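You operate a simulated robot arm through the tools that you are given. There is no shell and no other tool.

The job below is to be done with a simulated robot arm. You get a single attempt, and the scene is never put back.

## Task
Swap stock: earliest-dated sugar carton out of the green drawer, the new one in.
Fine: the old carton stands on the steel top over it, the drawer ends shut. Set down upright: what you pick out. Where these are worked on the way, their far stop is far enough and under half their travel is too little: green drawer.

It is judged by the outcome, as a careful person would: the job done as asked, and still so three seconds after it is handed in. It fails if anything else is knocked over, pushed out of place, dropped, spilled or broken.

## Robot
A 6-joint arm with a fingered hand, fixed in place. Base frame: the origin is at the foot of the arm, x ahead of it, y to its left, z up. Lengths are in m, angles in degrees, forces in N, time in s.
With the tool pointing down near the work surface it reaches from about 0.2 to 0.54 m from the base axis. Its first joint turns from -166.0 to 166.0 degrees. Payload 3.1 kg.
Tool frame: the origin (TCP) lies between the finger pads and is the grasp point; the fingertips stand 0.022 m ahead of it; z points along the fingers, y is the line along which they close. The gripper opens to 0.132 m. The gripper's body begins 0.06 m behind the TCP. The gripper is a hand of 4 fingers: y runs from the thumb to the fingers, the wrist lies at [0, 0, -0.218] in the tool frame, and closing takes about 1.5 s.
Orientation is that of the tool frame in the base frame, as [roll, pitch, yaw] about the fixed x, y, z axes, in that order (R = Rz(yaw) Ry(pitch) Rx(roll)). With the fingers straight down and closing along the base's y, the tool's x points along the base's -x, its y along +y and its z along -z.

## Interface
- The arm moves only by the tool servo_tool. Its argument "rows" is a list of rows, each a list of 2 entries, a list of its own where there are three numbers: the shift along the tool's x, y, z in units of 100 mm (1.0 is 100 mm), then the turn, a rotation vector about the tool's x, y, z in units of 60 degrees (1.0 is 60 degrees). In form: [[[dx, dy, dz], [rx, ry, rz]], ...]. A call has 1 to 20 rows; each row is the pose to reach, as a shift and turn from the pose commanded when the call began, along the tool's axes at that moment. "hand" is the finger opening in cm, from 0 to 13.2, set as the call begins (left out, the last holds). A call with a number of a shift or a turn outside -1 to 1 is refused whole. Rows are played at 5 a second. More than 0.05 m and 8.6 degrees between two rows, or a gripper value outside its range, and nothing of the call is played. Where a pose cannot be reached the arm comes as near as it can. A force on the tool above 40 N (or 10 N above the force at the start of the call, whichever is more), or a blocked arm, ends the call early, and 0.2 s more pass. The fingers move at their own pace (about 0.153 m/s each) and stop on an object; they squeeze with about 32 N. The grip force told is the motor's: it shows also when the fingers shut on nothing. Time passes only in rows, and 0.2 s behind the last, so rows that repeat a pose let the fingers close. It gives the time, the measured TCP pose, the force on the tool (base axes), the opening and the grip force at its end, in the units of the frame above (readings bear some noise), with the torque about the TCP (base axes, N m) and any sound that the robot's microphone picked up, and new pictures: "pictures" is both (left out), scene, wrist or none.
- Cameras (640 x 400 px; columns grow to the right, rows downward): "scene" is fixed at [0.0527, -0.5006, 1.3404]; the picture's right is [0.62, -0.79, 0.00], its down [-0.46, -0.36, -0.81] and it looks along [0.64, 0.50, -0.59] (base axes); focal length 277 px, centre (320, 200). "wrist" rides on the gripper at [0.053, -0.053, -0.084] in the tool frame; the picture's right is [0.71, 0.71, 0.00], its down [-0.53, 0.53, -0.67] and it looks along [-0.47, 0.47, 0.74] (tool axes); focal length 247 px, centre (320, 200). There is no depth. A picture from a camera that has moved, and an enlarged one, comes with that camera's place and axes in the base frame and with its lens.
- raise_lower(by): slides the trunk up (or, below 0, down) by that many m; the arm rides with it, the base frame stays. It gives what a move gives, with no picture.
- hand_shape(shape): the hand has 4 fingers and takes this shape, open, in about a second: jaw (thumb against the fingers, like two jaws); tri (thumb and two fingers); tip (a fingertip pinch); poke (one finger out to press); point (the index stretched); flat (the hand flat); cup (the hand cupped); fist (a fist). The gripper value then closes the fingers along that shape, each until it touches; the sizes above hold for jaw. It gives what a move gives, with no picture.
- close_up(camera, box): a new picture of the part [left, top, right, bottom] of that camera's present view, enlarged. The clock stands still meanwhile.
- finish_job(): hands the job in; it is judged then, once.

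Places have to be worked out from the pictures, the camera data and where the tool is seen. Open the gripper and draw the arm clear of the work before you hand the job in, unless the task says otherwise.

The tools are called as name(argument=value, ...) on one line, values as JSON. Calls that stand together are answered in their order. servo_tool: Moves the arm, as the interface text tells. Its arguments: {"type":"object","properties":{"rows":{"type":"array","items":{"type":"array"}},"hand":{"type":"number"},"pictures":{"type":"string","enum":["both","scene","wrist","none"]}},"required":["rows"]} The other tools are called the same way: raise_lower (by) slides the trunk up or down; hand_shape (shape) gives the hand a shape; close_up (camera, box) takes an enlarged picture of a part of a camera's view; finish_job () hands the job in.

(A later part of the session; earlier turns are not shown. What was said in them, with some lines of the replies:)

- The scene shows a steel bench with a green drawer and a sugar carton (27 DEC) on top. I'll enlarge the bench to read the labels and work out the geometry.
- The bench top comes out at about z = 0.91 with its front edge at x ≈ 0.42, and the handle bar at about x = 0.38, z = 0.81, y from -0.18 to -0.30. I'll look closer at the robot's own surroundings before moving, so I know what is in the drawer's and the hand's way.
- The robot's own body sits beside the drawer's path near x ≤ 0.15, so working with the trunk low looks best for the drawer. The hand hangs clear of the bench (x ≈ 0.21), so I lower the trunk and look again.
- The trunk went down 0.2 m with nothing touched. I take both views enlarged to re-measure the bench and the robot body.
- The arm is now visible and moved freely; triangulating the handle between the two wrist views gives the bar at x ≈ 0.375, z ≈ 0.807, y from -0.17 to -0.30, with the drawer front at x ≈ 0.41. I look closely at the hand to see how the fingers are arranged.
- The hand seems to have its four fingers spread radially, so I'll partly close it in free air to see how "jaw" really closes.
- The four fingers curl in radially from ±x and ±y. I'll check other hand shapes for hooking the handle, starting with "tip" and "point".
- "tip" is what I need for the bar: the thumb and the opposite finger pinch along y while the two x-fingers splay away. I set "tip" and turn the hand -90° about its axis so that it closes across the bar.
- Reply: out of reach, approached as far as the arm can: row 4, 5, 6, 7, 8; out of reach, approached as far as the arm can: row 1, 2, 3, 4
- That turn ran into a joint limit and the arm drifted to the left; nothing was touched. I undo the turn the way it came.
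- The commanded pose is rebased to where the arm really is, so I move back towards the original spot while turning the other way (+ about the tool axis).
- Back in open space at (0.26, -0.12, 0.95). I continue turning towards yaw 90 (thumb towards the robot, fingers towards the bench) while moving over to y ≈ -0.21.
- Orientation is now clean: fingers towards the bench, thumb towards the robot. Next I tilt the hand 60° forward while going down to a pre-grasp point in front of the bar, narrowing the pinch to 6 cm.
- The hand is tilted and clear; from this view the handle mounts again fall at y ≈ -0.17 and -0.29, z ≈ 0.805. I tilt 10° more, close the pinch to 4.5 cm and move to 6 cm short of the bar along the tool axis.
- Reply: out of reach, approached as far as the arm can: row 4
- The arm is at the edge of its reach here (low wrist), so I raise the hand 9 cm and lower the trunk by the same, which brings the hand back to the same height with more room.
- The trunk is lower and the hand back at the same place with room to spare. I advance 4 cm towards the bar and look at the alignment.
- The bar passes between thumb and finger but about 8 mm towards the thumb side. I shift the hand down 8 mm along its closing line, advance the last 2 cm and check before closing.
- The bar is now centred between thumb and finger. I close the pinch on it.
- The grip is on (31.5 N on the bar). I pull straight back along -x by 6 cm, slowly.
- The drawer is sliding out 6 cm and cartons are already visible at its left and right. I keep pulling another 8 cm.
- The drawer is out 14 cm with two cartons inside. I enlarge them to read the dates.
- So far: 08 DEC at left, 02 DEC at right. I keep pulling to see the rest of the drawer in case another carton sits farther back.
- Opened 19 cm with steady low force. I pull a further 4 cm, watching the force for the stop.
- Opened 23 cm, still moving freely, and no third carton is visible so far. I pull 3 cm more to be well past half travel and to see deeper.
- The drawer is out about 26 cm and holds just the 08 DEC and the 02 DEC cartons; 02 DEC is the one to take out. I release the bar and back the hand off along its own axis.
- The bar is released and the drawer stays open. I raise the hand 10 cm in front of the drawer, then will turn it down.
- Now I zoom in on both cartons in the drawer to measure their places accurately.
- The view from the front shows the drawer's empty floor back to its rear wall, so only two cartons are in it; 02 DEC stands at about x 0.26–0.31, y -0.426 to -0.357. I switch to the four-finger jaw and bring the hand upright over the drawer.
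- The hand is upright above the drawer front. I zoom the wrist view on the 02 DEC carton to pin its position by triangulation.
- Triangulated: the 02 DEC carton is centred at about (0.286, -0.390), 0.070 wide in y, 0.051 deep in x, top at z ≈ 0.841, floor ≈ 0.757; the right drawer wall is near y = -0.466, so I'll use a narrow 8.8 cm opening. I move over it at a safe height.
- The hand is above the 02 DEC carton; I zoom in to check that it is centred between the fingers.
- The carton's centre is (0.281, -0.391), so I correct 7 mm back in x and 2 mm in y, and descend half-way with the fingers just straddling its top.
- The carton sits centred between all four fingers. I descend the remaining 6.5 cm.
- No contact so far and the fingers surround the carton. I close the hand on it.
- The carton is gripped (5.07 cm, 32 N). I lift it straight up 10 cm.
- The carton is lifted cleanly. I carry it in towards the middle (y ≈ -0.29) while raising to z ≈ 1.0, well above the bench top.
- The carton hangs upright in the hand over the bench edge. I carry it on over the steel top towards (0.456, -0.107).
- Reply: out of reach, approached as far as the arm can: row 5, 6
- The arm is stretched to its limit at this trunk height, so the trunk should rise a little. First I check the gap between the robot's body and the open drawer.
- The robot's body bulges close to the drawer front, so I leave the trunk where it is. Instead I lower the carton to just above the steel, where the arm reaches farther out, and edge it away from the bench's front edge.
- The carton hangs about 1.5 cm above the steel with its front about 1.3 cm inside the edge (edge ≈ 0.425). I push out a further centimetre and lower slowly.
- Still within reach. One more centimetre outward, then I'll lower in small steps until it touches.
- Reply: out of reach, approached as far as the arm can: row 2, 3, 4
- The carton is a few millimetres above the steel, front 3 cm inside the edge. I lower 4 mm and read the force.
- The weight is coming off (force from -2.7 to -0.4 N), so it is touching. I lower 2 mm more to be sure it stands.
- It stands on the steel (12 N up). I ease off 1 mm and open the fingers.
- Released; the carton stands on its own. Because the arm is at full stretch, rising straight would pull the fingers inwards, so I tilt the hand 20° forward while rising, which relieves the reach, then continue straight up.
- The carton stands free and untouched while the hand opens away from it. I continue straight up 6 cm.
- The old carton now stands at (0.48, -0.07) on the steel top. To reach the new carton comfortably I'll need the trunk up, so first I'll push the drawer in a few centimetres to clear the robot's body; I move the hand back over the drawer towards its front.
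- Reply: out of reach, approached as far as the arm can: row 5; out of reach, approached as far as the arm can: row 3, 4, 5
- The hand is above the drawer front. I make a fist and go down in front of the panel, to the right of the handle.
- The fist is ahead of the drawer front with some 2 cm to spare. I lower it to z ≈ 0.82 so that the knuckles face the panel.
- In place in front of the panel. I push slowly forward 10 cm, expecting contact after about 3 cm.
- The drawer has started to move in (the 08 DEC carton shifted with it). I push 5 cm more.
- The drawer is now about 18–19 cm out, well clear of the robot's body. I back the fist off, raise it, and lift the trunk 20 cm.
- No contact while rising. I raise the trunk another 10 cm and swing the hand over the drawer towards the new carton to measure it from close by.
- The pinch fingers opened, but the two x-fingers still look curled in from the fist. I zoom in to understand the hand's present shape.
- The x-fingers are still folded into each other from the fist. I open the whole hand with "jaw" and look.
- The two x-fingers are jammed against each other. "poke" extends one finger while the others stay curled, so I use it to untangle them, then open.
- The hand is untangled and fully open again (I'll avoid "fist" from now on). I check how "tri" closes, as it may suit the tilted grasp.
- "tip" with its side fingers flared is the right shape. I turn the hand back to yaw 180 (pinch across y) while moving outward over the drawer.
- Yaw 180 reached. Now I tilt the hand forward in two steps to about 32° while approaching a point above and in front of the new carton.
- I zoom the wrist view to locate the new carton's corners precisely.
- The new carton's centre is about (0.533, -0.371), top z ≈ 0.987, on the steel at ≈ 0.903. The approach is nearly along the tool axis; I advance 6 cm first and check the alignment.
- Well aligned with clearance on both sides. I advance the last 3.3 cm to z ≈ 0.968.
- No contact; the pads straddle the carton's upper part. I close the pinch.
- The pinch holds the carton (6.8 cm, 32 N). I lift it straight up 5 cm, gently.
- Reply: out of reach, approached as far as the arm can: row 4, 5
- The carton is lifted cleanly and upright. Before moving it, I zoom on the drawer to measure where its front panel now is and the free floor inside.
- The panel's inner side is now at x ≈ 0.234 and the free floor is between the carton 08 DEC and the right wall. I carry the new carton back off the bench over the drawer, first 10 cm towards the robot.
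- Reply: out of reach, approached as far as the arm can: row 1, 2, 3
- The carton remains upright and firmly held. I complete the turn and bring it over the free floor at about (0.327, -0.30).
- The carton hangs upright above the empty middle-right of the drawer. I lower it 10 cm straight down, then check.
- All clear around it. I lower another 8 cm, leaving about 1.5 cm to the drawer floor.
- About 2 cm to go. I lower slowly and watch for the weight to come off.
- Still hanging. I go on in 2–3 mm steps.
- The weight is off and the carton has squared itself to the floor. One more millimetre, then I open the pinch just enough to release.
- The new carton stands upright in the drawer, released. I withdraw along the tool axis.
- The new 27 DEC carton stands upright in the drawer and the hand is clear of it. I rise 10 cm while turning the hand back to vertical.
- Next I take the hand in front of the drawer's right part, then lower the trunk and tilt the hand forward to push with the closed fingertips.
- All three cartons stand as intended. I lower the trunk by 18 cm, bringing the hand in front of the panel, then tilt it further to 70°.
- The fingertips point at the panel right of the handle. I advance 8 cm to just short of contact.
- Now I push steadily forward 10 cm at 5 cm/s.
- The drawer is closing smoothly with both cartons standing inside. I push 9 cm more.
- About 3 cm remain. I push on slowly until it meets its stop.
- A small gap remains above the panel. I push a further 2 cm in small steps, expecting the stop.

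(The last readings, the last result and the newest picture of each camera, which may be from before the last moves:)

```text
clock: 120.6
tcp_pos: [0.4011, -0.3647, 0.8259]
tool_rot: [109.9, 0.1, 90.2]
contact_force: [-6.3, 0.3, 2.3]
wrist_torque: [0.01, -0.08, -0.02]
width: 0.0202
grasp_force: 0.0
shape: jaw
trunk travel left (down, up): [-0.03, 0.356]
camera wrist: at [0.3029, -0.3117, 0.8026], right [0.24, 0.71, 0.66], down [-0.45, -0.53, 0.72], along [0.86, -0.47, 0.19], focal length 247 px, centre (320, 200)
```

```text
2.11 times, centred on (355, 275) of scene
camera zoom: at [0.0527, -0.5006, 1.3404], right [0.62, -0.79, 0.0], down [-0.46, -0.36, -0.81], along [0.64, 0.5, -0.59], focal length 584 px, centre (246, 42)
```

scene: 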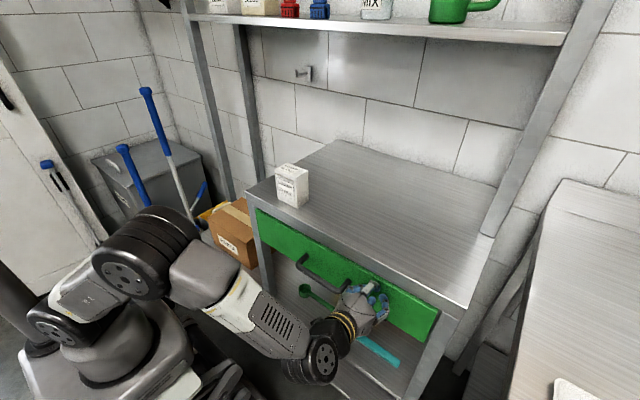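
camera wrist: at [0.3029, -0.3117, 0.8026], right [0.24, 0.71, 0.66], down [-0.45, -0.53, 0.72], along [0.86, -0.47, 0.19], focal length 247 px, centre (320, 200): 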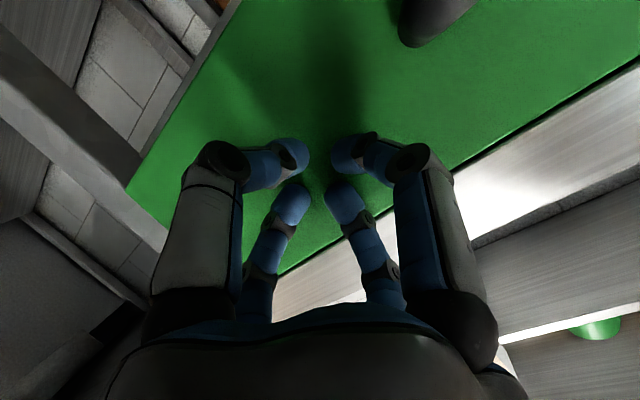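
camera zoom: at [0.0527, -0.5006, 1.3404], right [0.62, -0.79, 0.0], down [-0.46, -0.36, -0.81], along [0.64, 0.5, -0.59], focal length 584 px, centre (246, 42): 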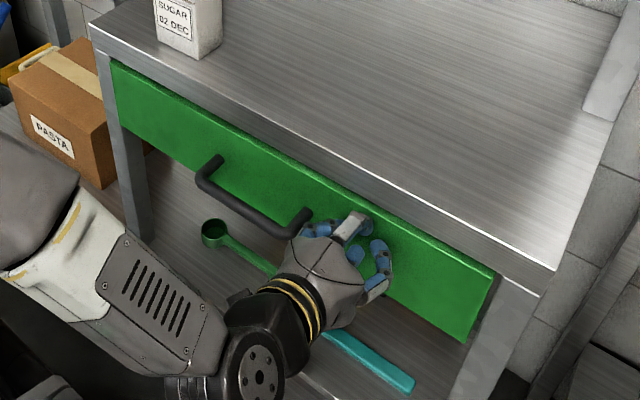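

The force has risen (6 N) and the panel is back at its starting place. I press 3 mm more to confirm it is at its stop.

servo_tool(rows=[[[0, 0.005, 0.014], [0, 0, 0]], [[0, 0.01, 0.028], [0, 0, 0]], [[0, 0.01, 0.028], [0, 0, 0]]], pictures="none")

```text
clock: 121.4
tcp_pos: [0.4019, -0.3653, 0.824]
tool_rot: [110.0, 0.1, 90.3]
contact_force: [-22.8, 0.6, -0.1]
wrist_torque: [0.01, 0.04, 0.04]
width: 0.021
grasp_force: 0.1
shape: jaw
trunk travel left (down, up): [-0.03, 0.356]
```

22.8 N with no further travel: the drawer is fully shut. I draw the hand straight back.

servo_tool(rows=[[[0, -0.034, -0.094], [0, 0, 0]], [[0, -0.103, -0.282], [0, 0, 0]], [[0, -0.205, -0.564], [0, 0, 0]], [[0, -0.274, -0.752], [0, 0, 0]], [[0, -0.342, -0.94], [0, 0, 0]]], pictures="none")

servo_tool(rows=[[[0, -0.068, -0.188], [0, 0, 0]], [[0, -0.137, -0.376], [0, 0, 0]], [[0, -0.205, -0.564], [0, 0, 0]], [[0, -0.274, -0.752], [0, 0, 0]]], hand=13.2, pictures="both")

close_up(camera="scene", box=[230, 150, 480, 350])

```text
clock: 122.6
tcp_pos: [0.3055, -0.3646, 0.8231]
tool_rot: [109.9, 0.1, 90.3]
contact_force: [0.3, -0.8, 0.5]
wrist_torque: [0.01, 0.02, -0.01]
width: 0.0204
grasp_force: 0.0
shape: jaw
trunk travel left (down, up): [-0.03, 0.356]
```

```text
clock: 123.6
tcp_pos: [0.2236, -0.366, 0.8222]
tool_rot: [109.9, 0.0, 90.3]
contact_force: [-0.4, -0.2, -0.7]
wrist_torque: [0.01, 0.01, 0.03]
width: 0.1319
grasp_force: 0.0
shape: jaw
trunk travel left (down, up): [-0.03, 0.356]
camera wrist: at [0.125, -0.3122, 0.8014], right [0.24, 0.71, 0.66], down [-0.45, -0.53, 0.72], along [0.86, -0.47, 0.19], focal length 247 px, centre (320, 200)
```

scene: 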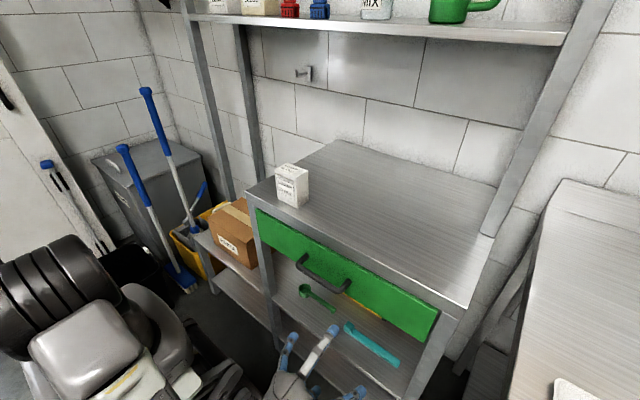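
wrist: 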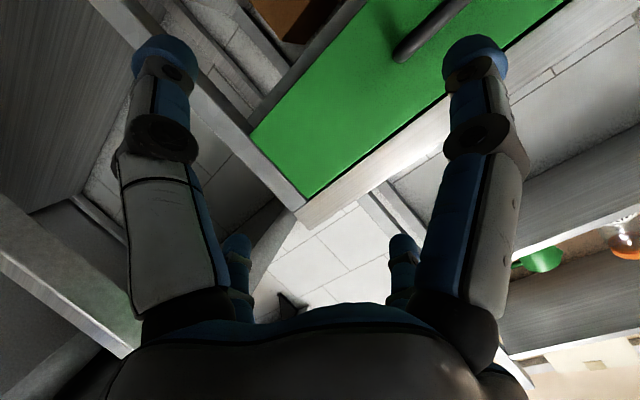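

```text
2.00 times, centred on (355, 250) of scene
camera zoom: at [0.0527, -0.5006, 1.3404], right [0.62, -0.79, 0.0], down [-0.46, -0.36, -0.81], along [0.64, 0.5, -0.59], focal length 554 px, centre (250, 100)
```

zoom: 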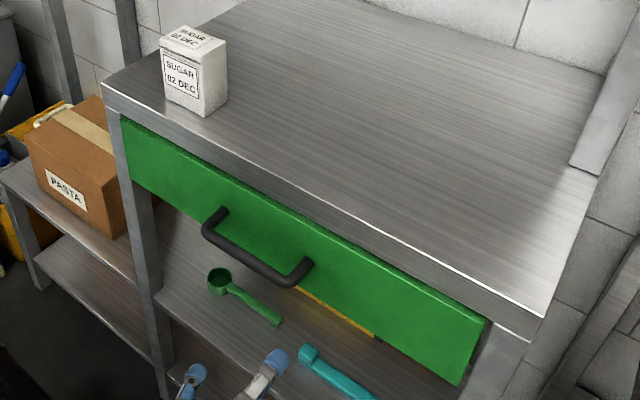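

The drawer is shut, the 02 DEC carton stands upright on the steel top, and everything else is in place. I draw the open hand a little further back and up, clear of the work.

servo_tool(rows=[[[0, 0.1, -0.2], [0, 0, 0]], [[0, 0.2, -0.4], [0, 0, 0]], [[0, 0.4, -0.6], [0, 0, 0]], [[0, 0.6, -0.75], [0, 0, 0]], [[0, 0.75, -0.85], [0, 0, 0]]], pictures="scene")

```text
clock: 124.8
tcp_pos: [0.169, -0.3657, 0.9227]
tool_rot: [109.9, 0.0, 90.3]
contact_force: [0.4, 0.0, -0.6]
wrist_torque: [0.01, 0.02, 0.01]
width: 0.1319
grasp_force: 0.2
shape: jaw
trunk travel left (down, up): [-0.03, 0.356]
```

scene: 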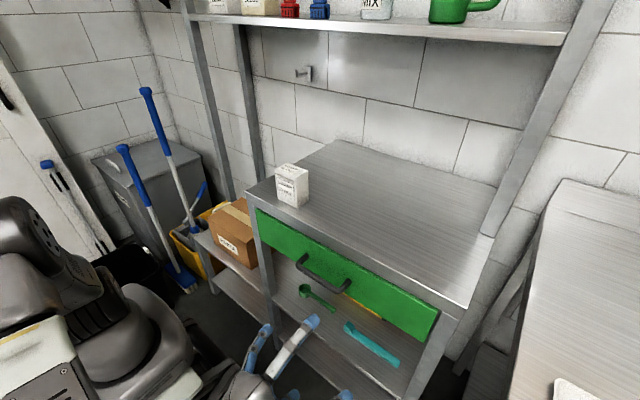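

The swap is complete: the earliest carton (02 DEC) stands upright on the steel top, the new one (27 DEC) is in the shut drawer beside 08 DEC, and the arm is clear with the hand open. I hand the job in.

finish_job()

```text
The job is handed in.
```

The swap is done and handed in. The 02 DEC carton, the earliest-dated in the green drawer, now stands upright on the steel top. The new 27 DEC carton is in the drawer beside the 08 DEC one.

- **Drawer:** I opened it about 26 cm. Its far stop was not reached, so I can't say exactly what share of its travel that was, but the bench is only about 46 cm deep, so it should be past half. It is now shut against its stop: a 23 N push moved it no further.
- **Old carton:** it stands near the left end of the bench, with its front about 3 cm back from the front edge.
- **New carton:** it stood upright when I let go of it. It is turned a quarter turn, so its label faces the left side of the drawer instead of the front. It was still standing the last time I could see it, but not once the drawer was fully shut.
- **Surroundings:** nothing else looks moved in the last pictures, and the open hand is drawn back from the bench.
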